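You operate a simulated robot arm through the tools that you are given. There is no shell and no other tool. Be economical: measure what you need, move in short steps, check, and stop when the job is done.

You are at the controls of a simulated two-armed robot. One attempt, no reset.

JOB
Close the card drawer. Then put the date tile that expires first from the top of the long roller table on top of the teal pad. Then take the pool bucket that says "27" from the top of the long roller table and put it on the low shelf of the collar table. Keep to this order. Set down upright: pool bucket.

Only the result counts: the job must be done as asked and must still hold three seconds after the hand-in. Knocking over, shifting, dropping, spilling or breaking anything else fails it.

ROBOT AND FRAMES
Two 7-joint arms with two-finger parallel grippers on one trunk, on a base that drives. Base frame: it is fixed to the floor where the robot stands at the start and does not move with it; the origin is under the middle of the robot, x ahead of it, y to its left, z up. Units: mm, degrees, N and s.
The left shoulder is at the start at [70, 177, 920], the right one opposite. With the tool pointing down near the work surface each hand reaches from about 300 to 740 mm from the robot's upright axis, wherever it stands, measured 20 degrees to its own side. Places, roughly: card drawer [3600, 1200, 600]; date tile [-4000, 6500, 500]; low shelf of the collar table [-3300, 10200, 300]; pool bucket [-5000, 6750, 500]; teal pad [-3750, 6750, 500]. Payload 3.43 kg a hand.
Tool frame (each hand has its own): the origin (TCP) lies between the finger pads and is the grasp point; the fingertips stand 30 mm ahead of it; z points along the fingers, y is the line along which they close. The gripper opens to 94 mm. The fingers are 28 mm wide and 10 mm thick; the gripper's body (50 by 96 mm) begins 55 mm behind the TCP.
Orientation is that of the tool frame in the base frame, as a unit quaternion [x, y, z, w]. With the fingers straight down and closing along the base's y, the tool's x points along the base's -x, its y along +y and its z along -z.

CONTROLS
- The arms move only by the tool drive_tool. It takes "left_steps", "right_steps" or both (then of equal length, played together; a hand with none holds still); each is a list of rows, each a list of 7 numbers: the shift along the tool's x, y, z in m, then the turn, a rotation vector about the tool's x, y, z in rad, then the opening, from 0 (shut) to 1 (fully open). In form: [[x, y, z, rx, ry, rz, fingers], ...]. A call has 1 to 20 rows; each row is the pose to reach, as a shift and turn from the pose commanded when the call began, along the tool's axes at that moment. Rows are played at 5 a second. More than 50 mm and 8.6 degrees between two rows, or a gripper value outside its range, and nothing of the call is played. A pose out of reach is approached as far as the arm can. The call stops where the force on the tool passes 40 N (or 10 N more than at its start, if that is more) or the arm is blocked; 0.2 s more then pass. The fingers move at their own pace (about 153 mm/s each) and stop on an object; they squeeze with about 41 N. The grip force told is the motor's: it shows also when the fingers shut on nothing. Time passes only in rows, and 0.2 s behind the last, so rows that repeat a pose let the fingers close. It gives the time, the measured TCP pose, the force on the tool (base axes), the opening and the grip force at its end, in the units of the frame above (readings bear some noise), with the torque about the TCP (base axes, N m) and any sound that the robot's microphone picked up.
- Cameras (640 x 400 px; columns grow to the right, rows downward): "scene" is now at [137, -9.8, 1240.3]; the picture's right is [-0.02, -1.00, 0.00], its down [-0.65, 0.01, -0.76] and it looks along [0.76, -0.02, -0.65] (base axes); focal length 285 px, centre (320, 200). "left" rides on the left gripper at [76, -14, -102] in its tool frame; the picture's right is [0.18, 0.98, 0.00], its down [-0.75, 0.14, -0.64] and it looks along [-0.63, 0.12, 0.77] (tool axes); focal length 243 px, centre (320, 200). "right" rides on the right gripper at [76, 14, -102] in its tool frame; the picture's right is [-0.18, 0.98, 0.00], its down [-0.75, -0.14, -0.64] and it looks along [-0.63, -0.12, 0.77] (tool axes); focal length 243 px, centre (320, 200). There is no depth. A picture from a camera that has moved, and an enlarged one, comes with that camera's place and axes in the base frame and with its lens. The place of the scene camera against the robot may be out by one fixed shift of up to 18 mm in any direction.
- grab_frame(camera): a new picture of that camera. The clock stands still meanwhile.
- raise_lower(by): slides the trunk up (or, below 0, down) by that many mm; the arms and the scene camera ride with it, the base frame stays. It gives what a move gives, with no picture.
- roll_base(legs): drives the robot by 1 to 6 legs, each [ahead, turn to the left] in mm and degrees, along the robot's own axes; the way and the turn of a leg run together, so that a leg with both is an arc; at most 1500 mm and 180 degrees a leg. The arms and the cameras ride along, it lands a little off, and it stops where it bumps. It gives what a move gives.
- head_to(pan, tilt): turns the head with the scene camera to pan (to the left, within 86 degrees either way) and tilt (down, from -29 to 69), counted from straight ahead of the robot. It gives what a move gives.
- inspect(camera, box): a new picture of the part [left, top, right, bottom] of that camera's present view, enlarged. The clock stands still meanwhile.
- job_done(): hands the job in; it is judged then, once.

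Go step by step. Nothing tells you exact positions but the pictures and the camera data: compare them with the known pose of the tool, close in by small moves and look again before you grip or let go. The budget is 180 turns and 144 pictures, counting those below and the enlarged ones. Unless the task says otherwise, let go and move clear before handing in.

The tools are called after "Call:" as name(argument=value, ...) on one line, values as JSON. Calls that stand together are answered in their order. drive_tool: Moves the arms, as the interface text tells. Its arguments: {"type":"object","properties":{"left_steps":{"type":"array"},"right_steps":{"type":"array"}},"required":[]} The other tools are called the same way: raise_lower (by) slides the trunk up or down; roll_base (legs) drives the base; head_to (pan, tilt) turns the head that bears the scene camera; grab_frame (camera) takes a picture; inspect (camera, box) takes an enlarged picture of a part of a camera's view; job_done () hands the job in.

At the start:

```text
time_s: 0.0
left_eef_pos: [548.8, 210.1, 953.0]
left_tool_rot: [-0.002, 1.0, 0.0, 0.0]
left_ft_force: [0.2, -0.4, 0.2]
left_wrist_torque: [-0.01, 0.0, 0.03]
left_opening: 93.8
left_grasp_force: 0.1
right_eef_pos: [333.6, -132.2, 930.2]
right_tool_rot: [-0.002, 1.0, 0.0, 0.0]
right_ft_force: [0.9, 0.2, -0.1]
right_wrist_torque: [0.0, 0.03, 0.02]
right_opening: 93.9
right_grasp_force: 0.0
trunk travel left (down, up): [-500.0, 340.0]
robot x, y, heading: [-2.6, -0.2, 0.1]
head pan, tilt: [-1.3, 40.5]
```

scene: 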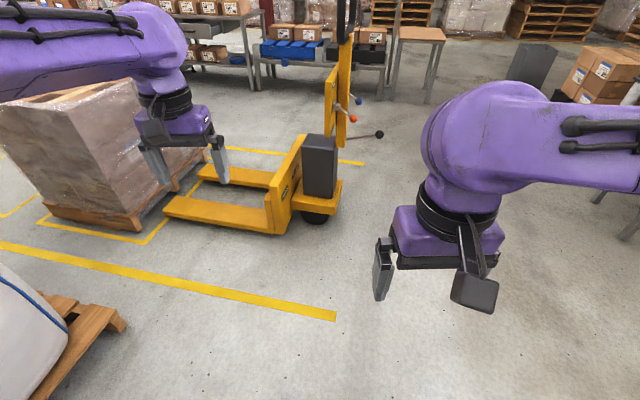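
right: 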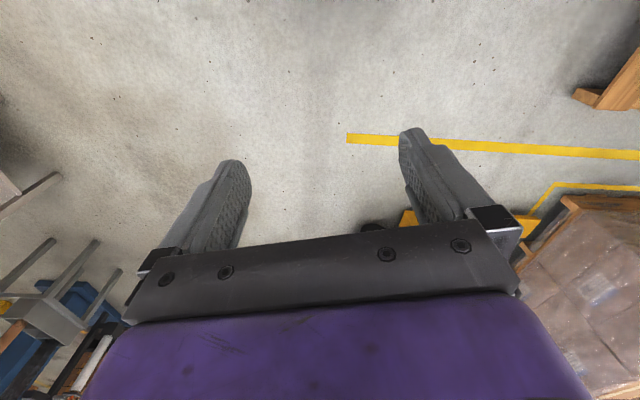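
left: 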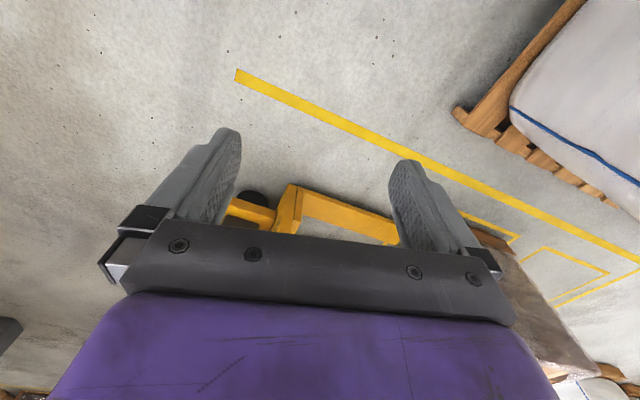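

I see a warehouse with a pallet truck ahead; the card drawer should be about 3.6 m ahead and a little left. I'll level the head and look.

Call:
head_to(pan=15, tilt=15)

Call:
grab_frame(camera="scene")

```text
time_s: 0.9
left_eef_pos: [547.1, 210.1, 952.9]
left_tool_rot: [-0.002, 1.0, 0.0, 0.0]
left_ft_force: [0.1, 0.7, 0.8]
left_wrist_torque: [0.02, -0.01, -0.01]
left_opening: 93.9
left_grasp_force: 0.1
right_eef_pos: [332.6, -132.7, 929.7]
right_tool_rot: [-0.003, 1.0, 0.0, 0.0]
right_ft_force: [-0.6, -0.2, -0.3]
right_wrist_torque: [-0.02, 0.0, 0.0]
right_opening: 93.9
right_grasp_force: 0.0
trunk travel left (down, up): [-500.0, 340.0]
robot x, y, heading: [2.9, -0.6, 0.2]
head pan, tilt: [15.0, 15.0]
```

```text
140 pictures are left
camera scene: at [142.6, 16.3, 1280.5], right [0.26, -0.97, 0.0], down [-0.25, -0.07, -0.97], along [0.93, 0.25, -0.26], focal length 285 px, centre (320, 200)
```

scene: 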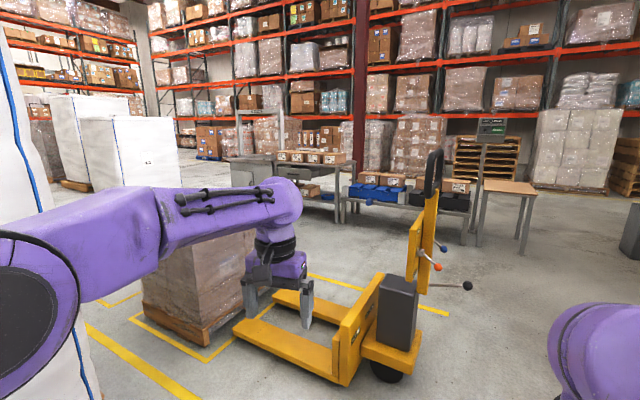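

Call:
inspect(camera="scene", box=[200, 100, 420, 240])

Call:
inspect(camera="scene", box=[400, 100, 620, 240])

```text
2.86 times, centred on (310, 170) of scene
camera zoom: at [142.6, 16.3, 1280.5], right [0.26, -0.97, 0.0], down [-0.25, -0.07, -0.97], along [0.93, 0.25, -0.26], focal length 814 px, centre (349, 286)
```

zoom: 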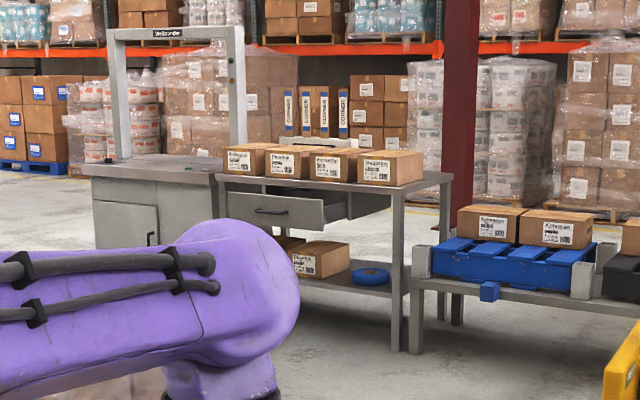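

```text
2.86 times, centred on (510, 170) of scene
camera zoom: at [142.6, 16.3, 1280.5], right [0.26, -0.97, 0.0], down [-0.25, -0.07, -0.97], along [0.93, 0.25, -0.26], focal length 814 px, centre (-223, 286)
```

zoom: 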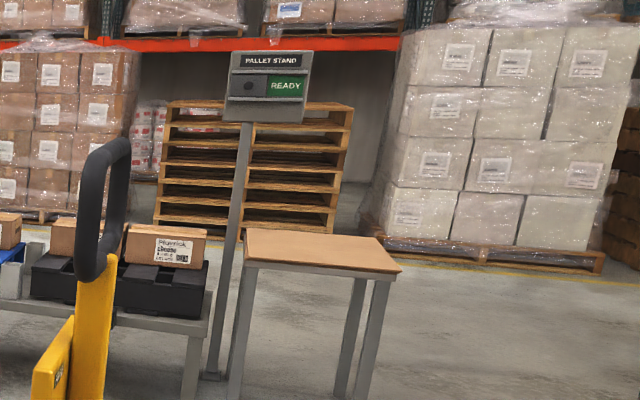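

The open drawer is seen in the grey table ahead-left, behind the pallet truck and low bench. I'll drive around the truck on its right side.

Call:
roll_base(legs=[[0, -36], [1500, 0], [0, 36], [1300, 0]])

Call:
head_to(pan=60, tilt=20)

Call:
grab_frame(camera="scene")

```text
time_s: 17.9
left_eef_pos: [3057.6, -789.8, 952.9]
left_tool_rot: [0.024, 1.0, 0.0, 0.0]
left_ft_force: [-0.3, 0.8, -0.3]
left_wrist_torque: [0.01, 0.0, -0.04]
left_opening: 94.0
left_grasp_force: 0.1
right_eef_pos: [2824.5, -1121.3, 929.4]
right_tool_rot: [0.024, 1.0, 0.001, 0.0]
right_ft_force: [-0.4, 0.2, -0.7]
right_wrist_torque: [0.04, -0.02, 0.02]
right_opening: 93.9
right_grasp_force: 0.0
trunk travel left (down, up): [-500.0, 340.0]
robot x, y, heading: [2500.0, -972.9, -3.2]
head pan, tilt: [15.0, 15.0]
```

```text
time_s: 19.0
left_eef_pos: [3057.2, -789.9, 953.9]
left_tool_rot: [0.024, 1.0, 0.0, 0.0]
left_ft_force: [0.3, -0.6, 1.0]
left_wrist_torque: [-0.01, 0.02, 0.0]
left_opening: 94.2
left_grasp_force: 0.1
right_eef_pos: [2824.8, -1120.2, 930.0]
right_tool_rot: [0.023, 1.0, 0.0, 0.0]
right_ft_force: [0.2, -0.1, 0.2]
right_wrist_torque: [0.0, 0.01, -0.01]
right_opening: 93.9
right_grasp_force: 0.1
trunk travel left (down, up): [-500.0, 340.0]
robot x, y, heading: [2500.5, -970.4, -2.8]
head pan, tilt: [60.0, 20.0]
```

```text
137 pictures are left
camera scene: at [2602.4, -903.4, 1272.4], right [0.84, -0.54, 0.0], down [-0.19, -0.29, -0.94], along [0.51, 0.79, -0.34], focal length 285 px, centre (320, 200)
```

scene: 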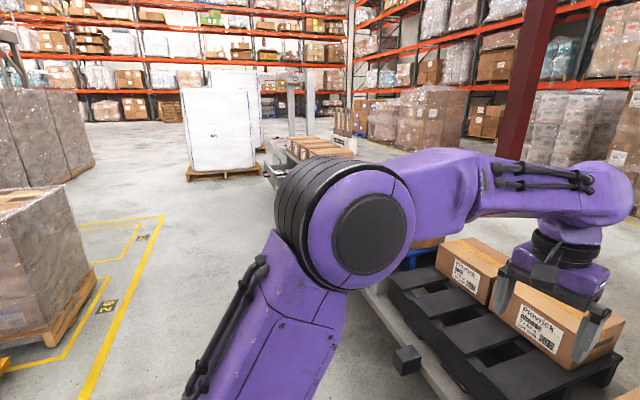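

I'm right of the bench with a clear corridor to the north. Turn left and go along it.

Call:
roll_base(legs=[[0, 92], [1300, 0]])

Call:
head_to(pan=-45, tilt=20)

Call:
grab_frame(camera="scene")

```text
time_s: 29.5
left_eef_pos: [2289.8, 870.7, 952.7]
left_tool_rot: [0.708, -0.706, -0.001, 0.0]
left_ft_force: [-0.8, -0.6, -0.8]
left_wrist_torque: [0.0, -0.02, -0.02]
left_opening: 94.1
left_grasp_force: 0.1
right_eef_pos: [2632.5, 654.5, 929.9]
right_tool_rot: [0.708, -0.706, 0.0, 0.0]
right_ft_force: [-0.5, 0.5, 0.0]
right_wrist_torque: [0.01, -0.02, 0.0]
right_opening: 94.5
right_grasp_force: 0.1
trunk travel left (down, up): [-500.0, 340.0]
robot x, y, heading: [2499.1, 319.2, 89.8]
head pan, tilt: [60.0, 20.0]
```

```text
time_s: 31.3
left_eef_pos: [2291.5, 869.6, 954.1]
left_tool_rot: [0.709, -0.706, 0.0, 0.001]
left_ft_force: [-0.3, 0.1, 0.3]
left_wrist_torque: [0.0, -0.02, -0.02]
left_opening: 94.1
left_grasp_force: 0.1
right_eef_pos: [2632.4, 654.1, 929.6]
right_tool_rot: [0.708, -0.706, 0.0, 0.0]
right_ft_force: [-0.5, -0.2, 0.1]
right_wrist_torque: [0.03, 0.0, 0.01]
right_opening: 93.7
right_grasp_force: 0.1
trunk travel left (down, up): [-500.0, 340.0]
robot x, y, heading: [2499.8, 322.6, 90.2]
head pan, tilt: [-45.0, 20.0]
```

```text
136 pictures are left
camera scene: at [2568.1, 429.8, 1272.4], right [0.71, -0.71, 0.0], down [-0.24, -0.24, -0.94], along [0.66, 0.66, -0.34], focal length 285 px, centre (320, 200)
```

scene: 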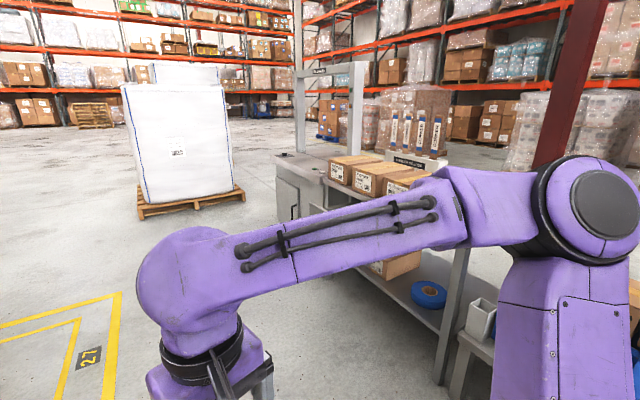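

The arm hides the drawer; advance and turn to face the table.

Call:
roll_base(legs=[[800, 0], [0, -90]])

Call:
head_to(pan=0, tilt=25)

Call:
grab_frame(camera="scene")

```text
time_s: 39.4
left_eef_pos: [3047.9, 1337.8, 952.6]
left_tool_rot: [-0.008, 1.0, 0.0, 0.0]
left_ft_force: [-0.5, -0.3, 0.0]
left_wrist_torque: [0.0, 0.01, 0.04]
left_opening: 94.1
left_grasp_force: 0.1
right_eef_pos: [2837.1, 993.3, 929.9]
right_tool_rot: [-0.007, 1.0, 0.0, 0.0]
right_ft_force: [0.2, -0.8, 0.5]
right_wrist_torque: [-0.02, 0.01, 0.0]
right_opening: 94.0
right_grasp_force: 0.0
trunk travel left (down, up): [-500.0, 340.0]
robot x, y, heading: [2505.9, 1123.0, 0.8]
head pan, tilt: [-45.0, 20.0]
```

```text
time_s: 40.5
left_eef_pos: [3047.7, 1337.5, 953.4]
left_tool_rot: [-0.008, 1.0, -0.001, -0.001]
left_ft_force: [1.0, 0.2, 0.0]
left_wrist_torque: [0.02, 0.0, -0.02]
left_opening: 94.0
left_grasp_force: 0.1
right_eef_pos: [2838.0, 992.0, 929.7]
right_tool_rot: [-0.009, 1.0, 0.0, 0.0]
right_ft_force: [-0.2, 0.2, 0.5]
right_wrist_torque: [0.0, 0.03, -0.01]
right_opening: 94.2
right_grasp_force: 0.0
trunk travel left (down, up): [-500.0, 340.0]
robot x, y, heading: [2503.1, 1124.5, 0.6]
head pan, tilt: [0.0, 25.0]
```

```text
135 pictures are left
camera scene: at [2647.5, 1115.1, 1264.3], right [0.01, -1.0, 0.0], down [-0.42, 0.0, -0.91], along [0.91, 0.01, -0.42], focal length 285 px, centre (320, 200)
```

scene: 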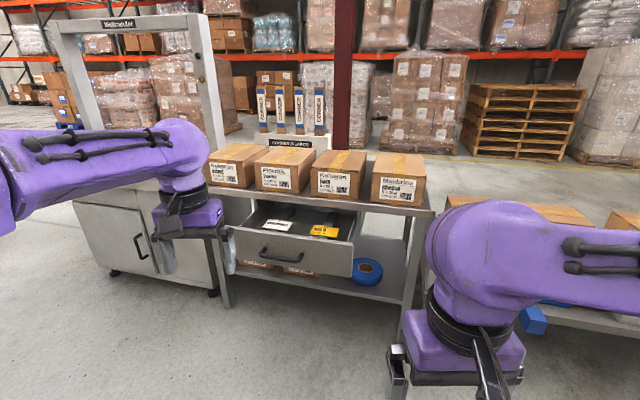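

The open drawer's front panel is ahead: centre about (3560, 1237, 650), its face turned about 12°. I'll point the left hand forward with fingers shut, and tell the drawer height from closer by.

Call:
drive_tool(left_steps=[[0.01, 0, 0, 0, -0.14, 0, 0], [0.02, 0, 0, 0, -0.28, 0, 0], [0.03, 0, 0, 0, -0.42, 0, 0], [0.04, 0, 0, 0, -0.56, 0, 0], [0.05, 0, 0, 0, -0.7, 0, 0], [0.06, 0, 0, 0, -0.84, 0, 0], [0.07, 0, 0, 0, -0.98, 0, 0], [0.08, 0, 0, 0, -1.12, 0, 0], [0.08, 0, 0, 0, -1.26, 0, 0], [0.08, 0, 0, 0, -1.4, 0, 0], [0.08, 0, 0, 0, -1.5, 0, 0], [0.08, 0, 0, 0, -1.571, 0, 0]])

Call:
roll_base(legs=[[350, 0], [0, -12.5]])

Call:
head_to(pan=0, tilt=40)

Call:
grab_frame(camera="scene")

Call:
grab_frame(camera="left")

```text
time_s: 43.1
left_eef_pos: [3007.0, 1327.7, 957.9]
left_tool_rot: [-0.005, 0.706, 0.004, 0.708]
left_ft_force: [-0.7, 0.0, 0.3]
left_wrist_torque: [0.01, 0.0, 0.01]
left_opening: 0.0
left_grasp_force: 33.2
left hand out of reach, approached as far as the arm can: row 9, 10, 11, 12
right_eef_pos: [2838.5, 993.2, 929.0]
right_tool_rot: [-0.008, 1.0, 0.0, 0.001]
right_ft_force: [-0.3, 0.6, 0.3]
right_wrist_torque: [-0.01, 0.0, -0.03]
right_opening: 94.0
right_grasp_force: 0.0
trunk travel left (down, up): [-500.0, 340.0]
robot x, y, heading: [2506.1, 1121.3, 0.6]
head pan, tilt: [0.0, 25.0]
```

```text
time_s: 46.1
left_eef_pos: [3387.4, 1214.4, 959.9]
left_tool_rot: [0.073, 0.704, -0.072, 0.702]
left_ft_force: [-1.2, 0.6, -1.0]
left_wrist_torque: [-0.01, -0.01, -0.02]
left_opening: 0.0
left_grasp_force: 33.4
right_eef_pos: [3147.2, 925.8, 930.0]
right_tool_rot: [0.102, 0.995, 0.001, 0.002]
right_ft_force: [-0.3, -0.9, 0.4]
right_wrist_torque: [-0.01, -0.02, -0.01]
right_opening: 94.1
right_grasp_force: 0.1
trunk travel left (down, up): [-500.0, 340.0]
robot x, y, heading: [2846.7, 1125.9, -12.1]
head pan, tilt: [0.0, 25.0]
```

```text
time_s: 46.9
left_eef_pos: [3387.9, 1216.0, 959.0]
left_tool_rot: [0.073, 0.703, -0.073, 0.703]
left_ft_force: [-0.1, 0.2, 1.1]
left_wrist_torque: [-0.02, 0.01, -0.01]
left_opening: 0.1
left_grasp_force: 33.2
right_eef_pos: [3147.2, 925.3, 929.5]
right_tool_rot: [0.102, 0.995, 0.0, 0.001]
right_ft_force: [0.0, -0.2, -0.2]
right_wrist_torque: [0.02, -0.03, 0.0]
right_opening: 93.9
right_grasp_force: 0.1
trunk travel left (down, up): [-500.0, 340.0]
robot x, y, heading: [2847.8, 1128.4, -12.1]
head pan, tilt: [0.0, 40.0]
```

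```text
134 pictures are left
camera scene: at [2984.4, 1089.1, 1241.1], right [-0.21, -0.98, 0.0], down [-0.63, 0.13, -0.77], along [0.75, -0.16, -0.64], focal length 285 px, centre (320, 200)
```

scene: 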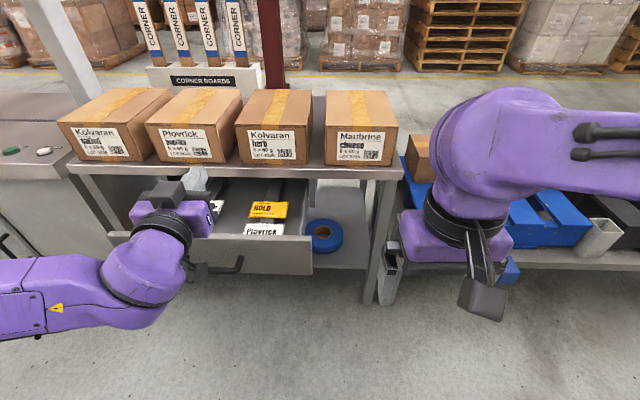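

```text
133 pictures are left
camera left: at [3283.6, 1222.5, 882.9], right [0.2, 0.96, -0.18], down [-0.6, 0.27, 0.75], along [0.77, -0.04, 0.63], focal length 243 px, centre (320, 200)
```

left: 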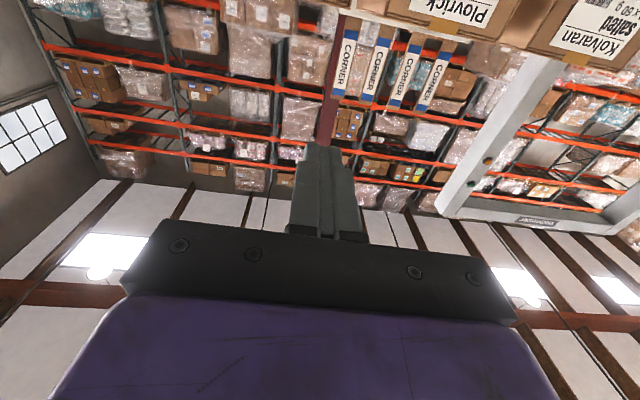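

Aligned with the drawer, but its height needs a better measure. I'll back up a little, lower the trunk and look again.

Call:
roll_base(legs=[[-120, 0]])

Call:
raise_lower(by=-240)

Call:
head_to(pan=0, tilt=25)

Call:
grab_frame(camera="scene")

```text
time_s: 48.1
left_eef_pos: [3270.1, 1241.3, 960.5]
left_tool_rot: [0.072, 0.702, -0.073, 0.704]
left_ft_force: [-0.2, 1.0, 0.2]
left_wrist_torque: [-0.02, 0.01, 0.01]
left_opening: 0.1
left_grasp_force: 33.7
right_eef_pos: [3029.9, 950.1, 930.0]
right_tool_rot: [0.102, 0.995, 0.0, 0.001]
right_ft_force: [-0.3, 0.1, -0.1]
right_wrist_torque: [-0.01, 0.0, 0.01]
right_opening: 94.1
right_grasp_force: 0.1
trunk travel left (down, up): [-500.0, 340.0]
robot x, y, heading: [2735.7, 1152.0, -12.0]
head pan, tilt: [0.0, 40.0]
```

```text
time_s: 50.6
left_eef_pos: [3270.5, 1240.2, 719.5]
left_tool_rot: [0.072, 0.704, -0.072, 0.703]
left_ft_force: [0.8, 0.2, -0.5]
left_wrist_torque: [-0.01, 0.01, -0.02]
left_opening: 0.1
left_grasp_force: 33.3
right_eef_pos: [3030.7, 950.7, 689.8]
right_tool_rot: [0.102, 0.995, 0.0, 0.001]
right_ft_force: [-0.2, 0.0, 0.3]
right_wrist_torque: [0.01, 0.01, 0.04]
right_opening: 94.0
right_grasp_force: 0.0
trunk travel left (down, up): [-260.0, 580.0]
robot x, y, heading: [2732.1, 1151.2, -11.8]
head pan, tilt: [0.0, 40.0]
```

```text
time_s: 51.4
left_eef_pos: [3269.9, 1240.0, 718.4]
left_tool_rot: [0.073, 0.703, -0.073, 0.703]
left_ft_force: [-0.4, 0.6, -0.1]
left_wrist_torque: [0.0, 0.02, -0.03]
left_opening: 0.0
left_grasp_force: 32.5
right_eef_pos: [3031.6, 951.0, 689.6]
right_tool_rot: [0.102, 0.995, -0.001, 0.0]
right_ft_force: [0.2, -0.6, 0.6]
right_wrist_torque: [-0.02, 0.03, 0.05]
right_opening: 94.0
right_grasp_force: 0.0
trunk travel left (down, up): [-260.0, 580.0]
robot x, y, heading: [2737.4, 1153.5, -12.3]
head pan, tilt: [0.0, 25.0]
```

```text
132 pictures are left
camera scene: at [2874.1, 1112.6, 1024.3], right [-0.21, -0.98, 0.0], down [-0.41, 0.09, -0.91], along [0.89, -0.19, -0.42], focal length 285 px, centre (320, 200)
```

scene: 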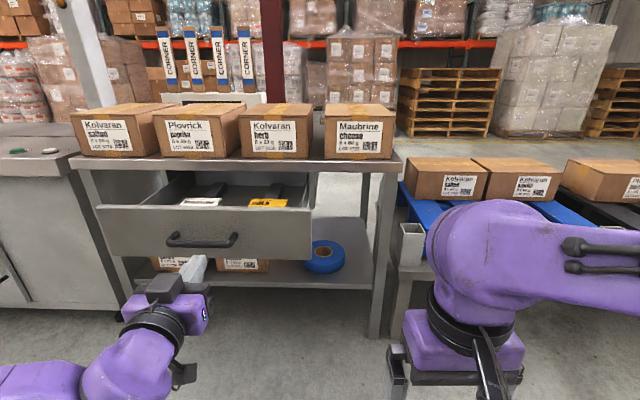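

Panel spans z≈601–731 at about 185 mm ahead of the fingertips, handle at z≈648. I'll aim at the strip above the handle, centred, and drive closer.

Call:
drive_tool(left_steps=[[0.012, 0.028, 0, 0, 0, 0, 0], [0.022, 0.055, 0, 0, 0, 0, 0]])

Call:
roll_base(legs=[[155, 0]])

Call:
grab_frame(camera="scene")

```text
time_s: 52.0
left_eef_pos: [3288.6, 1294.7, 696.4]
left_tool_rot: [0.072, 0.703, -0.072, 0.703]
left_ft_force: [-0.1, 0.2, 0.4]
left_wrist_torque: [0.07, -0.01, -0.01]
left_opening: 0.1
left_grasp_force: 33.3
left hand out of reach, approached as far as the arm can: row 1, 2
right_eef_pos: [3031.5, 951.3, 689.2]
right_tool_rot: [0.102, 0.995, -0.001, 0.001]
right_ft_force: [-0.3, 0.2, 0.5]
right_wrist_torque: [0.01, -0.02, -0.05]
right_opening: 93.9
right_grasp_force: 0.1
trunk travel left (down, up): [-260.0, 580.0]
robot x, y, heading: [2733.7, 1149.5, -12.1]
head pan, tilt: [0.0, 25.0]
```

```text
time_s: 53.4
left_eef_pos: [3440.1, 1261.7, 696.6]
left_tool_rot: [0.073, 0.703, -0.073, 0.703]
left_ft_force: [1.5, 0.5, -0.3]
left_wrist_torque: [-0.01, 0.01, 0.0]
left_opening: 0.0
left_grasp_force: 32.8
right_eef_pos: [3182.2, 918.5, 690.3]
right_tool_rot: [0.102, 0.995, 0.0, 0.0]
right_ft_force: [0.5, -0.4, -0.4]
right_wrist_torque: [0.01, -0.02, 0.06]
right_opening: 94.1
right_grasp_force: 0.0
trunk travel left (down, up): [-260.0, 580.0]
robot x, y, heading: [2882.7, 1120.6, -12.1]
head pan, tilt: [0.0, 25.0]
```

```text
131 pictures are left
camera scene: at [3026.3, 1080.0, 1024.2], right [-0.21, -0.98, 0.0], down [-0.41, 0.09, -0.91], along [0.89, -0.19, -0.42], focal length 285 px, centre (320, 200)
```

scene: 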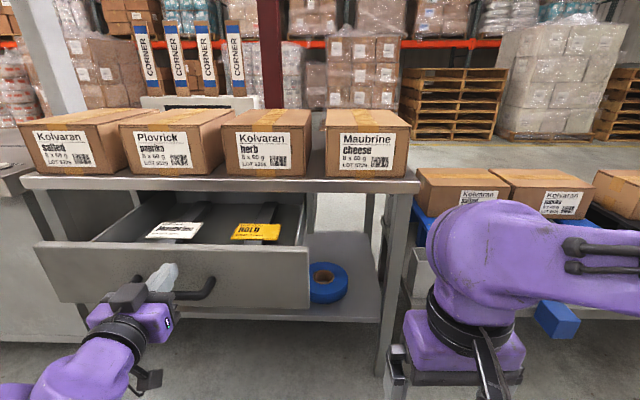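

Call:
inspect(camera="scene", box=[20, 180, 340, 380])

```text
2.00 times, centred on (180, 280) of scene
camera zoom: at [3026.3, 1080.0, 1024.2], right [-0.21, -0.98, 0.0], down [-0.41, 0.09, -0.91], along [0.89, -0.19, -0.42], focal length 570 px, centre (600, 40)
```

zoom: 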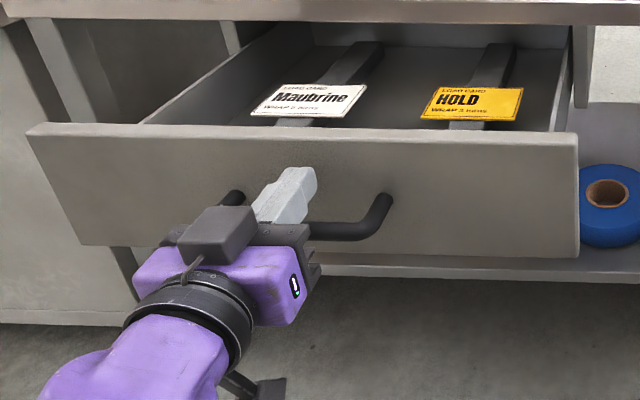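

Fingertips are centred just above the handle, about 25 mm short of the panel. Push.

Call:
drive_tool(left_steps=[[0, 0, 0.02, 0, 0, 0, 0], [0, 0, 0.04, 0, 0, 0, 0], [0, 0, 0.06, 0, 0, 0, 0], [0, 0, 0.08, 0, 0, 0, 0], [0, 0, 0.1, 0, 0, 0, 0], [0, 0, 0.12, 0, 0, 0, 0]])

Call:
grab_frame(camera="scene")

```text
time_s: 54.8
left_eef_pos: [3557.2, 1237.1, 696.8]
left_tool_rot: [0.073, 0.704, -0.072, 0.703]
left_ft_force: [0.0, 0.6, 0.1]
left_wrist_torque: [0.0, 0.02, 0.04]
left_opening: 0.2
left_grasp_force: 33.1
right_eef_pos: [3182.0, 918.5, 689.5]
right_tool_rot: [0.103, 0.995, 0.0, 0.0]
right_ft_force: [0.1, 0.3, -0.8]
right_wrist_torque: [0.01, -0.01, 0.02]
right_opening: 94.2
right_grasp_force: 0.1
trunk travel left (down, up): [-260.0, 580.0]
robot x, y, heading: [2888.0, 1114.4, -12.0]
head pan, tilt: [0.0, 25.0]
```

```text
129 pictures are left
camera scene: at [3026.1, 1079.9, 1024.3], right [-0.21, -0.98, 0.0], down [-0.41, 0.09, -0.91], along [0.89, -0.19, -0.42], focal length 285 px, centre (320, 200)
```

scene: 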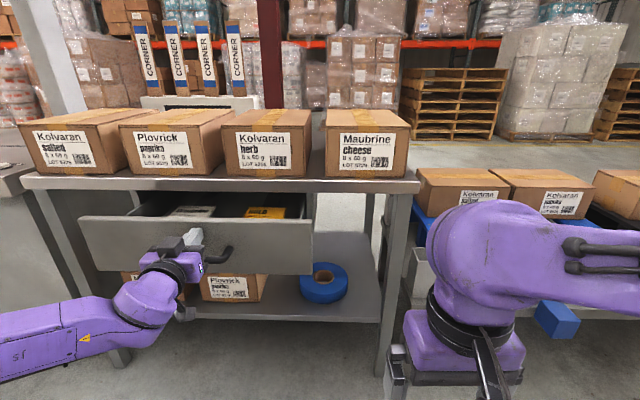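

The drawer slides in smoothly. Continue pushing.

Call:
drive_tool(left_steps=[[0, 0, 0.02, 0, 0, 0, 0], [0, 0, 0.04, 0, 0, 0, 0], [0, 0, 0.06, 0, 0, 0, 0], [0, 0, 0.08, 0, 0, 0, 0], [0, 0, 0.1, 0, 0, 0, 0]])

Call:
grab_frame(camera="scene")

```text
time_s: 56.0
left_eef_pos: [3656.1, 1217.3, 693.9]
left_tool_rot: [0.073, 0.704, -0.072, 0.703]
left_ft_force: [-0.1, 0.6, -0.4]
left_wrist_torque: [-0.01, -0.03, -0.03]
left_opening: 0.0
left_grasp_force: 32.8
right_eef_pos: [3182.8, 916.4, 688.8]
right_tool_rot: [0.103, 0.995, 0.0, -0.001]
right_ft_force: [0.9, 0.2, 0.4]
right_wrist_torque: [-0.01, -0.03, 0.01]
right_opening: 93.9
right_grasp_force: 0.1
trunk travel left (down, up): [-260.0, 580.0]
robot x, y, heading: [2883.0, 1116.9, -11.8]
head pan, tilt: [0.0, 25.0]
```

```text
128 pictures are left
camera scene: at [3026.5, 1080.3, 1024.3], right [-0.21, -0.98, 0.0], down [-0.41, 0.09, -0.91], along [0.89, -0.19, -0.42], focal length 285 px, centre (320, 200)
```

scene: 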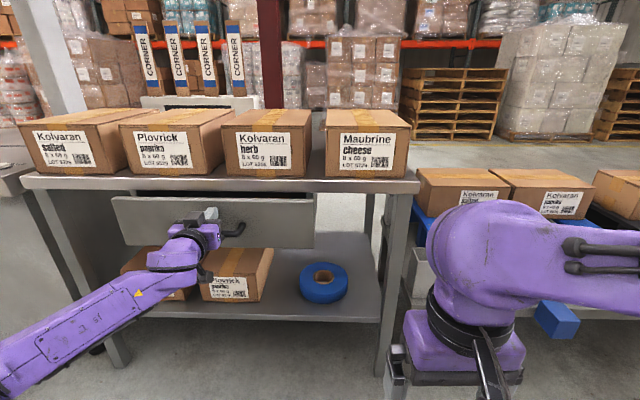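

Nearly in; keep pushing gently until resistance shows.

Call:
drive_tool(left_steps=[[0, 0, 0.015, 0, 0, 0, 0], [0, 0, 0.03, 0, 0, 0, 0], [0, 0, 0.045, 0, 0, 0, 0], [0, 0, 0.06, 0, 0, 0, 0], [0, 0, 0.075, 0, 0, 0, 0]])

Call:
inspect(camera="scene", box=[80, 140, 400, 340])

```text
time_s: 56.7
left_eef_pos: [3682.5, 1211.4, 695.4]
left_tool_rot: [0.075, 0.706, -0.074, 0.7]
left_ft_force: [-7.5, 2.6, 0.1]
left_wrist_torque: [-0.04, -0.12, -0.09]
left_opening: 0.0
left_grasp_force: 33.0
right_eef_pos: [3182.6, 918.2, 689.7]
right_tool_rot: [0.103, 0.995, 0.0, 0.0]
right_ft_force: [-0.5, -0.2, 0.5]
right_wrist_torque: [0.0, 0.02, 0.01]
right_opening: 94.1
right_grasp_force: 0.1
trunk travel left (down, up): [-260.0, 580.0]
robot x, y, heading: [2881.6, 1116.2, -12.1]
head pan, tilt: [0.0, 25.0]
stopped in row 3 (left hand): the force on the tool passed its limit at 93 N (the readings are from after the stop); the commanded pose is now the measured one
```

```text
2.00 times, centred on (240, 240) of scene
camera zoom: at [3025.3, 1080.5, 1024.4], right [-0.21, -0.98, 0.0], down [-0.41, 0.09, -0.91], along [0.89, -0.19, -0.42], focal length 570 px, centre (480, 120)
```

zoom: 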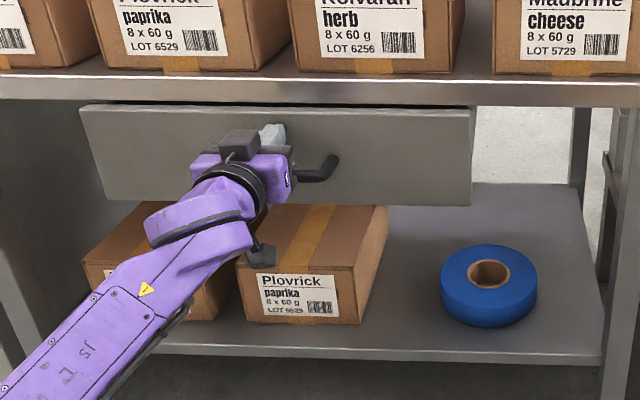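

The drawer hit its stop, flush under the top. Back off and check it.

Call:
drive_tool(left_steps=[[0, 0, -0.03, 0, 0, 0, 0], [0, 0, -0.07, 0, 0, 0, 0], [0, 0, -0.11, 0, 0, 0, 0], [0, 0, -0.15, 0, 0, 0, 0], [0, 0, -0.19, 0, 0, 0, 0]])

Call:
roll_base(legs=[[-300, 0]])

Call:
grab_frame(camera="scene")

```text
time_s: 57.9
left_eef_pos: [3500.0, 1248.7, 696.4]
left_tool_rot: [0.075, 0.707, -0.074, 0.7]
left_ft_force: [-0.5, -0.2, 0.1]
left_wrist_torque: [-0.03, -0.03, 0.0]
left_opening: 0.0
left_grasp_force: 33.1
right_eef_pos: [3182.2, 917.9, 690.6]
right_tool_rot: [0.102, 0.995, 0.0, 0.0]
right_ft_force: [0.9, 0.2, -0.1]
right_wrist_torque: [0.0, 0.03, -0.03]
right_opening: 93.7
right_grasp_force: 0.0
trunk travel left (down, up): [-260.0, 580.0]
robot x, y, heading: [2885.2, 1117.5, -12.2]
head pan, tilt: [0.0, 25.0]
```

```text
time_s: 60.0
left_eef_pos: [3199.1, 1312.2, 697.7]
left_tool_rot: [0.075, 0.707, -0.075, 0.699]
left_ft_force: [-0.9, 0.9, 0.2]
left_wrist_torque: [0.01, -0.01, -0.02]
left_opening: 0.0
left_grasp_force: 33.2
right_eef_pos: [2882.1, 982.4, 690.5]
right_tool_rot: [0.103, 0.995, 0.0, 0.0]
right_ft_force: [-0.5, -0.4, -0.1]
right_wrist_torque: [-0.01, 0.0, -0.03]
right_opening: 93.8
right_grasp_force: 0.0
trunk travel left (down, up): [-260.0, 580.0]
robot x, y, heading: [2588.0, 1179.5, -12.1]
head pan, tilt: [0.0, 25.0]
```

```text
126 pictures are left
camera scene: at [2725.0, 1144.3, 1024.4], right [-0.21, -0.98, 0.0], down [-0.41, 0.09, -0.91], along [0.89, -0.19, -0.42], focal length 285 px, centre (320, 200)
```

scene: 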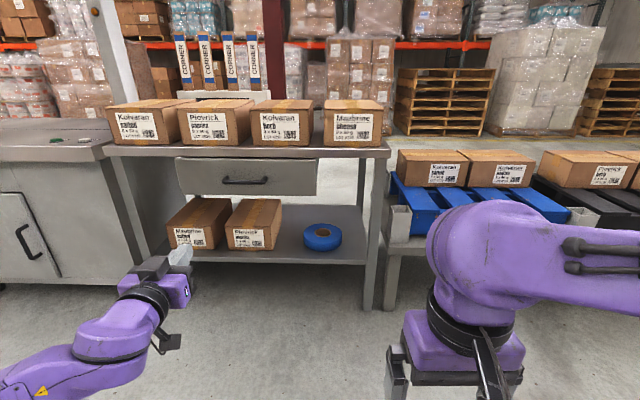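

Drawer is closed. Now stow the left hand tool-down, raise the trunk and turn toward the roller table in the far left-rear.

Call:
drive_tool(left_steps=[[0, 0, -0.015, 0, 0.14, 0, 0], [0, 0, -0.03, 0, 0.28, 0, 0], [0, 0, -0.045, 0, 0.42, 0, 0], [0, 0, -0.06, 0, 0.56, 0, 0], [0, 0, -0.075, 0, 0.7, 0, 0.3], [0, 0, -0.09, 0, 0.84, 0, 0.5], [0, 0, -0.1, 0, 0.98, 0, 1], [0, 0, -0.11, 0, 1.12, 0, 1], [0, 0, -0.12, 0, 1.26, 0, 1], [0, 0, -0.13, 0, 1.4, 0, 1], [0, 0, -0.14, 0, 1.5, 0, 1], [0, 0, -0.15, 0, 1.571, 0, 1]])

Call:
raise_lower(by=240)

Call:
roll_base(legs=[[-150, 0], [0, 90]])

Call:
head_to(pan=65, tilt=10)

Call:
grab_frame(camera="scene")

Call:
head_to(pan=0, tilt=15)

Call:
grab_frame(camera="scene")

```text
time_s: 62.6
left_eef_pos: [3051.5, 1344.0, 698.1]
left_tool_rot: [0.107, 0.994, 0.0, -0.005]
left_ft_force: [-0.3, -0.2, -0.7]
left_wrist_torque: [-0.01, 0.0, 0.0]
left_opening: 93.9
left_grasp_force: 0.1
right_eef_pos: [2881.8, 981.4, 691.1]
right_tool_rot: [0.102, 0.995, 0.0, 0.0]
right_ft_force: [0.4, 0.6, -0.8]
right_wrist_torque: [-0.01, 0.02, 0.03]
right_opening: 94.0
right_grasp_force: 0.0
trunk travel left (down, up): [-260.0, 580.0]
robot x, y, heading: [2586.2, 1180.2, -12.2]
head pan, tilt: [0.0, 25.0]
```

```text
time_s: 65.1
left_eef_pos: [3052.2, 1342.8, 937.3]
left_tool_rot: [0.106, 0.994, 0.0, -0.005]
left_ft_force: [-0.4, -0.8, -0.1]
left_wrist_torque: [-0.02, 0.01, -0.05]
left_opening: 94.1
left_grasp_force: 0.1
right_eef_pos: [2881.1, 982.8, 929.6]
right_tool_rot: [0.103, 0.995, 0.0, 0.0]
right_ft_force: [1.0, 0.2, 0.4]
right_wrist_torque: [0.02, -0.01, 0.0]
right_opening: 94.3
right_grasp_force: 0.0
trunk travel left (down, up): [-500.0, 340.0]
robot x, y, heading: [2578.4, 1179.4, -12.1]
head pan, tilt: [0.0, 25.0]
```

```text
time_s: 66.5
left_eef_pos: [2904.7, 1374.7, 936.9]
left_tool_rot: [0.106, 0.994, 0.0, -0.005]
left_ft_force: [0.0, 0.2, 0.9]
left_wrist_torque: [0.03, -0.05, -0.02]
left_opening: 93.7
left_grasp_force: 0.1
right_eef_pos: [2733.0, 1013.6, 929.1]
right_tool_rot: [0.103, 0.995, 0.0, 0.001]
right_ft_force: [-0.5, -1.0, -0.4]
right_wrist_torque: [0.0, -0.02, 0.0]
right_opening: 93.9
right_grasp_force: 0.0
trunk travel left (down, up): [-500.0, 340.0]
robot x, y, heading: [2437.1, 1213.4, -12.0]
head pan, tilt: [0.0, 25.0]
stopped in leg 1: the robot was blocked; the commanded pose is now the measured one
```

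```text
time_s: 67.9
left_eef_pos: [2906.5, 1375.5, 937.6]
left_tool_rot: [0.106, 0.994, 0.001, -0.005]
left_ft_force: [0.5, 0.1, -0.4]
left_wrist_torque: [-0.01, -0.03, 0.05]
left_opening: 94.3
left_grasp_force: 0.1
right_eef_pos: [2734.2, 1012.6, 930.0]
right_tool_rot: [0.103, 0.995, 0.0, 0.0]
right_ft_force: [0.3, -0.6, -0.6]
right_wrist_torque: [0.03, 0.04, 0.02]
right_opening: 94.0
right_grasp_force: 0.0
trunk travel left (down, up): [-500.0, 340.0]
robot x, y, heading: [2436.6, 1214.2, -12.3]
head pan, tilt: [65.0, 10.0]
```

```text
125 pictures are left
camera scene: at [2544.4, 1269.1, 1288.7], right [0.8, -0.6, 0.0], down [-0.11, -0.14, -0.98], along [0.59, 0.78, -0.17], focal length 285 px, centre (320, 200)
```

scene: 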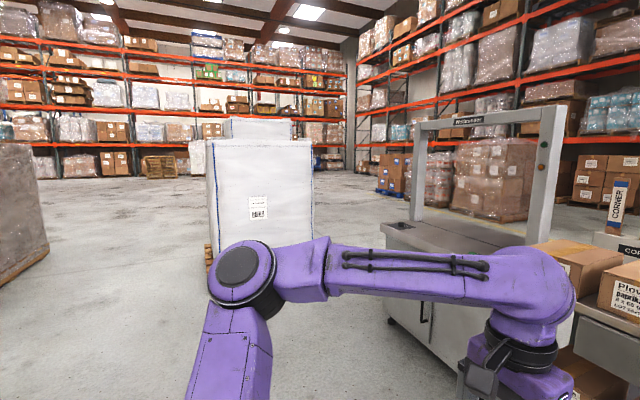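

```text
time_s: 69.2
left_eef_pos: [2904.4, 1374.4, 937.1]
left_tool_rot: [0.106, 0.994, 0.001, -0.005]
left_ft_force: [0.6, -0.6, 0.5]
left_wrist_torque: [0.0, -0.01, -0.01]
left_opening: 94.1
left_grasp_force: 0.0
right_eef_pos: [2734.1, 1012.8, 930.7]
right_tool_rot: [0.104, 0.995, 0.0, 0.0]
right_ft_force: [-0.6, 0.1, 0.3]
right_wrist_torque: [-0.03, -0.03, 0.01]
right_opening: 94.2
right_grasp_force: 0.1
trunk travel left (down, up): [-500.0, 340.0]
robot x, y, heading: [2441.0, 1213.5, -12.2]
head pan, tilt: [0.0, 15.0]
```

```text
124 pictures are left
camera scene: at [2579.6, 1175.5, 1280.6], right [-0.21, -0.98, 0.0], down [-0.25, 0.05, -0.97], along [0.94, -0.2, -0.26], focal length 285 px, centre (320, 200)
```

scene: 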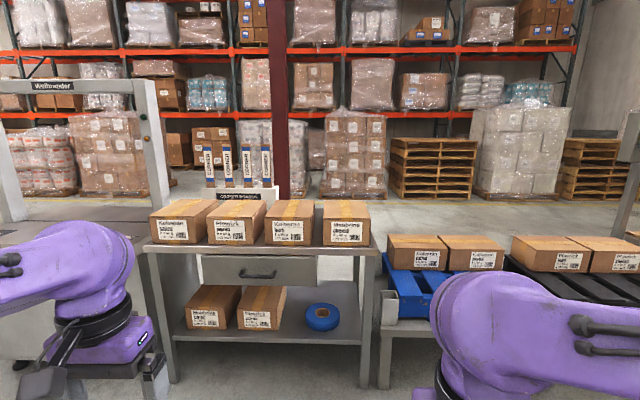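

Backing bumped something behind (the pallet load), so I go forward again to get clearance, then turn left.

Call:
roll_base(legs=[[130, 0], [0, 90]])

Call:
head_to(pan=60, tilt=15)

Call:
grab_frame(camera="scene")

Call:
head_to(pan=5, tilt=15)

Call:
grab_frame(camera="scene")

```text
time_s: 74.3
left_eef_pos: [2406.5, 1654.9, 936.5]
left_tool_rot: [-0.624, 0.781, -0.003, -0.003]
left_ft_force: [-1.0, 0.2, -0.2]
left_wrist_torque: [0.01, -0.02, -0.02]
left_opening: 94.1
left_grasp_force: 0.1
right_eef_pos: [2766.3, 1481.6, 929.9]
right_tool_rot: [-0.627, 0.779, 0.0, 0.0]
right_ft_force: [-0.1, -0.5, -0.5]
right_wrist_torque: [0.0, 0.0, 0.01]
right_opening: 94.1
right_grasp_force: 0.1
trunk travel left (down, up): [-500.0, 340.0]
robot x, y, heading: [2564.2, 1183.6, 77.5]
head pan, tilt: [0.0, 15.0]
```

```text
time_s: 75.6
left_eef_pos: [2406.8, 1655.1, 937.3]
left_tool_rot: [-0.624, 0.781, -0.003, -0.004]
left_ft_force: [-0.4, -0.7, 0.0]
left_wrist_torque: [0.01, 0.01, 0.01]
left_opening: 94.0
left_grasp_force: 0.0
right_eef_pos: [2765.7, 1482.2, 929.4]
right_tool_rot: [-0.626, 0.78, 0.001, 0.0]
right_ft_force: [0.1, -1.3, -0.9]
right_wrist_torque: [0.01, 0.04, 0.03]
right_opening: 93.8
right_grasp_force: 0.0
trunk travel left (down, up): [-500.0, 340.0]
robot x, y, heading: [2565.7, 1185.8, 77.2]
head pan, tilt: [60.0, 15.0]
```

```text
123 pictures are left
camera scene: at [2508.6, 1290.4, 1280.6], right [0.68, 0.73, 0.0], down [0.19, -0.18, -0.97], along [-0.71, 0.66, -0.26], focal length 285 px, centre (320, 200)
```

scene: 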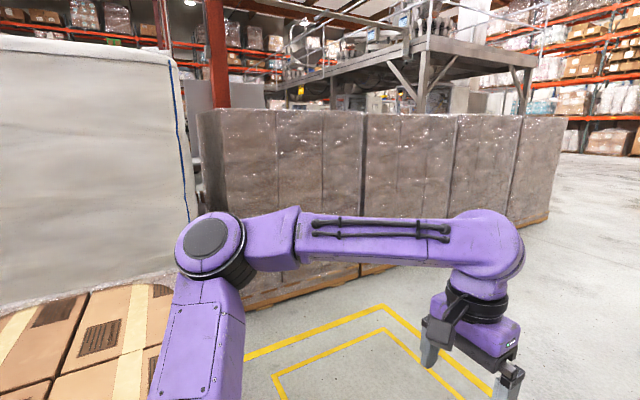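

```text
time_s: 76.9
left_eef_pos: [2406.5, 1655.0, 937.3]
left_tool_rot: [-0.624, 0.781, -0.003, -0.004]
left_ft_force: [-0.3, -0.1, 0.3]
left_wrist_torque: [0.0, 0.01, 0.0]
left_opening: 94.0
left_grasp_force: 0.2
right_eef_pos: [2766.2, 1482.3, 930.6]
right_tool_rot: [-0.626, 0.779, 0.0, 0.0]
right_ft_force: [0.8, -0.3, -0.2]
right_wrist_torque: [-0.03, -0.01, 0.02]
right_opening: 93.7
right_grasp_force: 0.2
trunk travel left (down, up): [-500.0, 340.0]
robot x, y, heading: [2564.3, 1186.2, 77.3]
head pan, tilt: [5.0, 15.0]
```

```text
122 pictures are left
camera scene: at [2589.6, 1319.6, 1280.6], right [0.99, -0.13, 0.0], down [-0.03, -0.26, -0.97], along [0.13, 0.96, -0.26], focal length 285 px, centre (320, 200)
```

scene: 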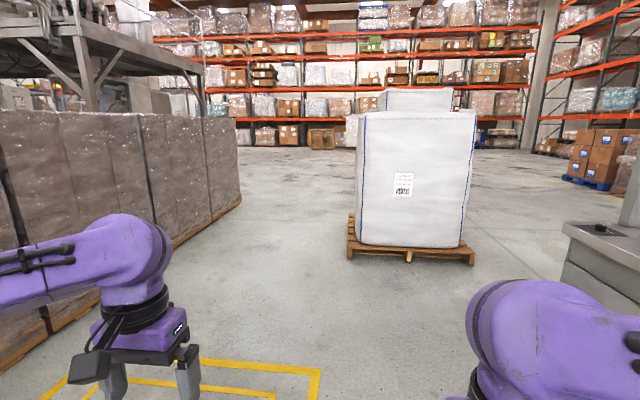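

A wall of wrapped pallets runs along the left; the aisle north is free between it and the white sack pallet. I drive north along it.

Call:
roll_base(legs=[[0, 15], [1500, 0], [1500, 0], [1200, 0]])

Call:
head_to(pan=45, tilt=10)

Call:
grab_frame(camera="scene")

```text
time_s: 97.2
left_eef_pos: [1894.2, 5704.7, 921.9]
left_tool_rot: [0.725, -0.688, -0.016, 0.03]
left_ft_force: [-1.1, -1.4, -0.2]
left_wrist_torque: [0.02, -0.05, -0.01]
left_opening: 94.2
left_grasp_force: 0.1
right_eef_pos: [2277.8, 5646.4, 953.0]
right_tool_rot: [0.739, -0.672, -0.031, 0.044]
right_ft_force: [-0.4, 0.8, 0.4]
right_wrist_torque: [0.01, -0.06, 0.0]
right_opening: 94.2
right_grasp_force: 0.1
trunk travel left (down, up): [-500.0, 340.0]
robot x, y, heading: [2229.4, 5322.3, 95.6]
head pan, tilt: [5.0, 15.0]
stopped in leg 4: the robot was blocked; the commanded pose is now the measured one
```

```text
time_s: 98.3
left_eef_pos: [1888.6, 5702.4, 921.3]
left_tool_rot: [0.726, -0.687, -0.018, 0.035]
left_ft_force: [-0.5, 0.2, 0.1]
left_wrist_torque: [0.02, -0.01, 0.01]
left_opening: 94.0
left_grasp_force: 0.0
right_eef_pos: [2278.2, 5644.7, 951.7]
right_tool_rot: [0.741, -0.67, -0.029, 0.047]
right_ft_force: [0.4, 0.8, 0.0]
right_wrist_torque: [0.03, -0.02, 0.02]
right_opening: 94.3
right_grasp_force: 0.0
trunk travel left (down, up): [-500.0, 340.0]
robot x, y, heading: [2229.2, 5319.4, 95.1]
head pan, tilt: [45.0, 10.0]
```

```text
121 pictures are left
camera scene: at [2284.7, 5425.9, 1298.5], right [0.64, 0.76, -0.07], down [0.03, -0.11, -0.99], along [-0.76, 0.64, -0.1], focal length 285 px, centre (320, 200)
```

scene: 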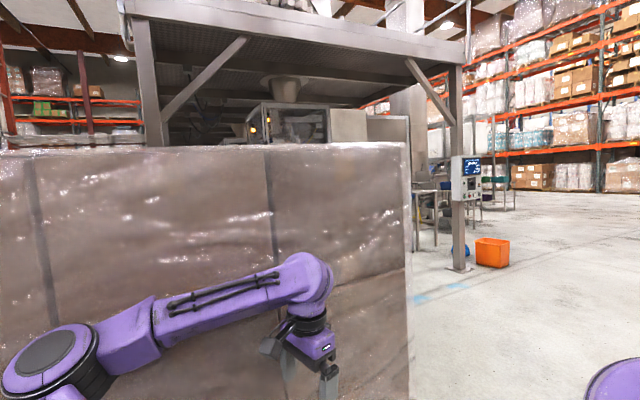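

The base drifted left and rubbed the pallet row. I reverse slightly, steer right, then continue past its end.

Call:
roll_base(legs=[[-350, 0]])

Call:
head_to(pan=30, tilt=25)

Call:
grab_frame(camera="scene")

```text
time_s: 99.0
left_eef_pos: [1863.9, 5702.2, 903.7]
left_tool_rot: [0.713, -0.699, -0.018, 0.053]
left_ft_force: [94.7, -54.4, -49.9]
left_wrist_torque: [-0.11, -1.1, 0.95]
left_opening: 61.7
left_grasp_force: 0.0
right_eef_pos: [2292.5, 5607.9, 959.9]
right_tool_rot: [0.722, -0.685, 0.008, 0.098]
right_ft_force: [5.6, -4.8, 0.7]
right_wrist_torque: [0.31, 0.33, -0.07]
right_opening: 93.9
right_grasp_force: 0.1
trunk travel left (down, up): [-500.0, 340.0]
robot x, y, heading: [2228.5, 5339.1, 88.1]
head pan, tilt: [45.0, 10.0]
stopped in leg 1: the robot was blocked; the commanded pose is now the measured one
```

```text
time_s: 99.8
left_eef_pos: [1891.7, 5776.0, 851.3]
left_tool_rot: [-0.688, 0.724, -0.039, -0.017]
left_ft_force: [116.4, -100.8, 55.6]
left_wrist_torque: [11.42, 14.31, 0.88]
left_opening: 73.3
left_grasp_force: 0.1
right_eef_pos: [2289.8, 5665.5, 961.3]
right_tool_rot: [-0.698, 0.705, -0.023, -0.126]
right_ft_force: [1.3, 1.2, 0.6]
right_wrist_torque: [0.01, 0.02, -0.02]
right_opening: 94.1
right_grasp_force: 0.0
trunk travel left (down, up): [-500.0, 340.0]
robot x, y, heading: [2240.9, 5399.0, 79.0]
head pan, tilt: [30.0, 25.0]
```

```text
120 pictures are left
camera scene: at [2443.5, 5472.1, 1272.7], right [0.93, 0.34, -0.15], down [-0.03, -0.35, -0.93], along [-0.37, 0.87, -0.32], focal length 285 px, centre (320, 200)
```

scene: 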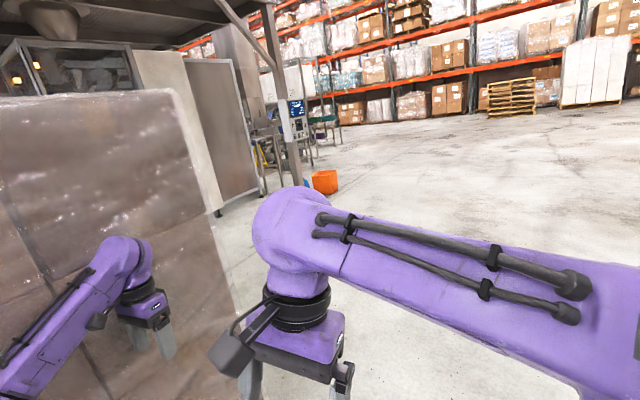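

The left side is riding against the pallet row and the left hand is pressed on it. First pull the left hand inward and look at it.

Call:
drive_tool(left_steps=[[0, -0.04, 0, 0, 0, 0, 1], [0, -0.08, 0, 0, 0, 0, 1], [0, -0.12, 0, 0, 0, 0, 1], [0, -0.16, 0, 0, 0, 0, 1]])

Call:
grab_frame(camera="scene")

```text
time_s: 100.2
left_eef_pos: [1892.5, 5800.9, 818.9]
left_tool_rot: [-0.644, 0.763, -0.035, -0.03]
left_ft_force: [117.8, -108.9, -6.6]
left_wrist_torque: [9.7, 10.12, 0.51]
left_opening: 69.3
left_grasp_force: 0.0
right_eef_pos: [2342.7, 5726.6, 980.8]
right_tool_rot: [-0.632, 0.756, -0.034, -0.166]
right_ft_force: [-7.3, -3.2, -4.1]
right_wrist_torque: [0.14, -0.42, 0.08]
right_opening: 94.1
right_grasp_force: 0.2
trunk travel left (down, up): [-500.0, 340.0]
robot x, y, heading: [2247.1, 5436.2, 72.0]
head pan, tilt: [30.0, 25.0]
stopped in row 1 (left hand): the arm was blocked; the commanded pose is now the measured one
```

```text
119 pictures are left
camera scene: at [2465.1, 5467.9, 1272.2], right [0.96, 0.21, -0.15], down [-0.08, -0.34, -0.94], along [-0.25, 0.92, -0.31], focal length 285 px, centre (320, 200)
```

scene: 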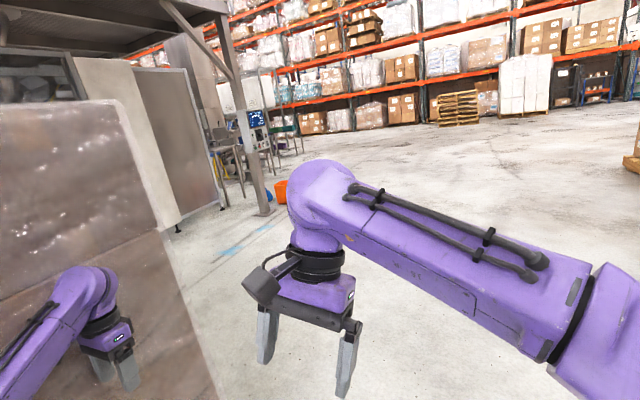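

Call:
roll_base(legs=[[150, -25]])

Call:
grab_frame(camera="scene")

```text
time_s: 100.9
left_eef_pos: [1920.6, 5911.2, 824.1]
left_tool_rot: [-0.541, 0.823, -0.033, -0.171]
left_ft_force: [6.4, -1.6, -0.8]
left_wrist_torque: [0.23, 0.56, -0.05]
left_opening: 71.7
left_grasp_force: 0.0
right_eef_pos: [2597.7, 5838.1, 996.3]
right_tool_rot: [-0.517, 0.853, 0.063, -0.041]
right_ft_force: [1.9, -3.9, 2.9]
right_wrist_torque: [0.25, 0.16, 0.04]
right_opening: 93.8
right_grasp_force: 0.0
trunk travel left (down, up): [-500.0, 340.0]
robot x, y, heading: [2277.5, 5501.5, 58.2]
head pan, tilt: [30.0, 25.0]
stopped in leg 1: the robot was blocked; the commanded pose is now the measured one
```

```text
118 pictures are left
camera scene: at [2579.8, 5469.7, 1262.5], right [0.98, -0.02, -0.22], down [-0.22, -0.3, -0.93], along [-0.05, 0.95, -0.3], focal length 285 px, centre (320, 200)
```

scene: 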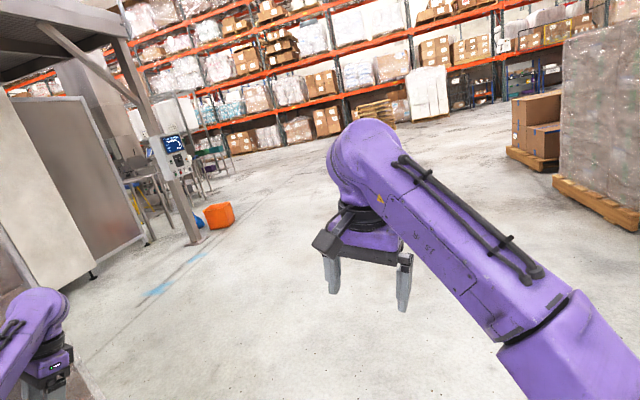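

Call:
head_to(pan=60, tilt=50)

Call:
grab_frame(camera="scene")

```text
time_s: 101.8
left_eef_pos: [1868.4, 6128.0, 668.7]
left_tool_rot: [-0.548, 0.821, -0.131, -0.093]
left_ft_force: [-2.8, -3.4, -0.5]
left_wrist_torque: [0.33, -0.36, 0.15]
left_opening: 93.8
left_grasp_force: 0.0
right_eef_pos: [2518.4, 5983.3, 904.8]
right_tool_rot: [-0.488, 0.864, -0.061, -0.108]
right_ft_force: [-0.7, -1.5, -0.4]
right_wrist_torque: [0.16, -0.06, -0.01]
right_opening: 93.9
right_grasp_force: 0.1
trunk travel left (down, up): [-500.0, 340.0]
robot x, y, heading: [2338.1, 5568.5, 43.0]
head pan, tilt: [60.0, 50.0]
```

```text
117 pictures are left
camera scene: at [2420.1, 5711.9, 1227.0], right [0.97, 0.22, -0.06], down [0.14, -0.77, -0.62], along [-0.18, 0.6, -0.78], focal length 285 px, centre (320, 200)
```

scene: 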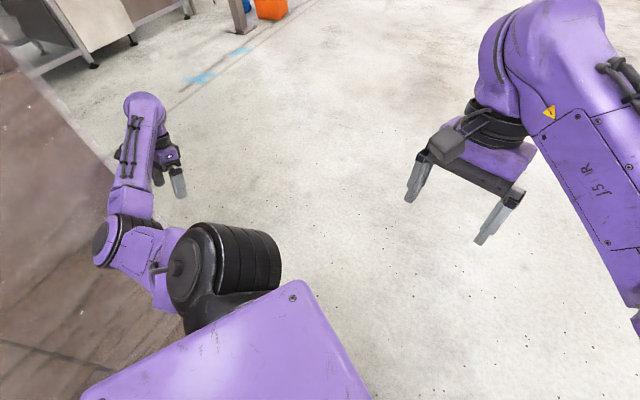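

Now heading 43° and freeing itself. Drive forward away from the row.

Call:
roll_base(legs=[[300, 0]])

Call:
grab_frame(camera="scene")

```text
time_s: 102.6
left_eef_pos: [1847.9, 6130.9, 594.7]
left_tool_rot: [-0.61, 0.771, -0.167, 0.076]
left_ft_force: [3.9, 28.4, 29.8]
left_wrist_torque: [-2.14, 1.43, -0.73]
left_opening: 93.9
left_grasp_force: 0.1
right_eef_pos: [2444.0, 5914.8, 927.5]
right_tool_rot: [-0.496, 0.865, -0.046, -0.054]
right_ft_force: [6.8, -2.1, 28.7]
right_wrist_torque: [0.59, 0.55, -0.07]
right_opening: 93.9
right_grasp_force: 0.1
trunk travel left (down, up): [-500.0, 340.0]
robot x, y, heading: [2389.7, 5633.7, 29.1]
head pan, tilt: [60.0, 50.0]
stopped in leg 1: the robot was blocked; the commanded pose is now the measured one
```

```text
116 pictures are left
camera scene: at [2434.3, 5774.2, 1226.4], right [1.0, -0.02, 0.0], down [-0.01, -0.79, -0.61], along [0.01, 0.61, -0.79], focal length 285 px, centre (320, 200)
```

scene: 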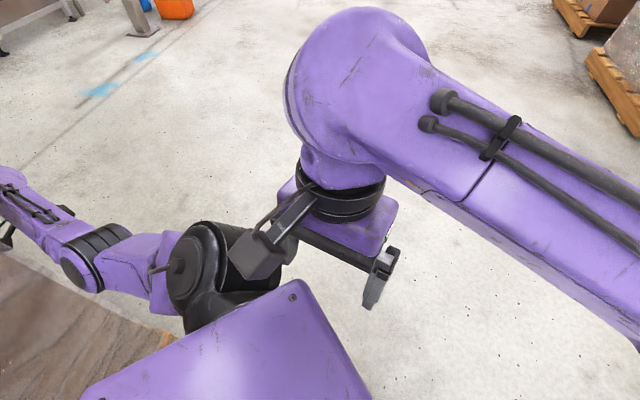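

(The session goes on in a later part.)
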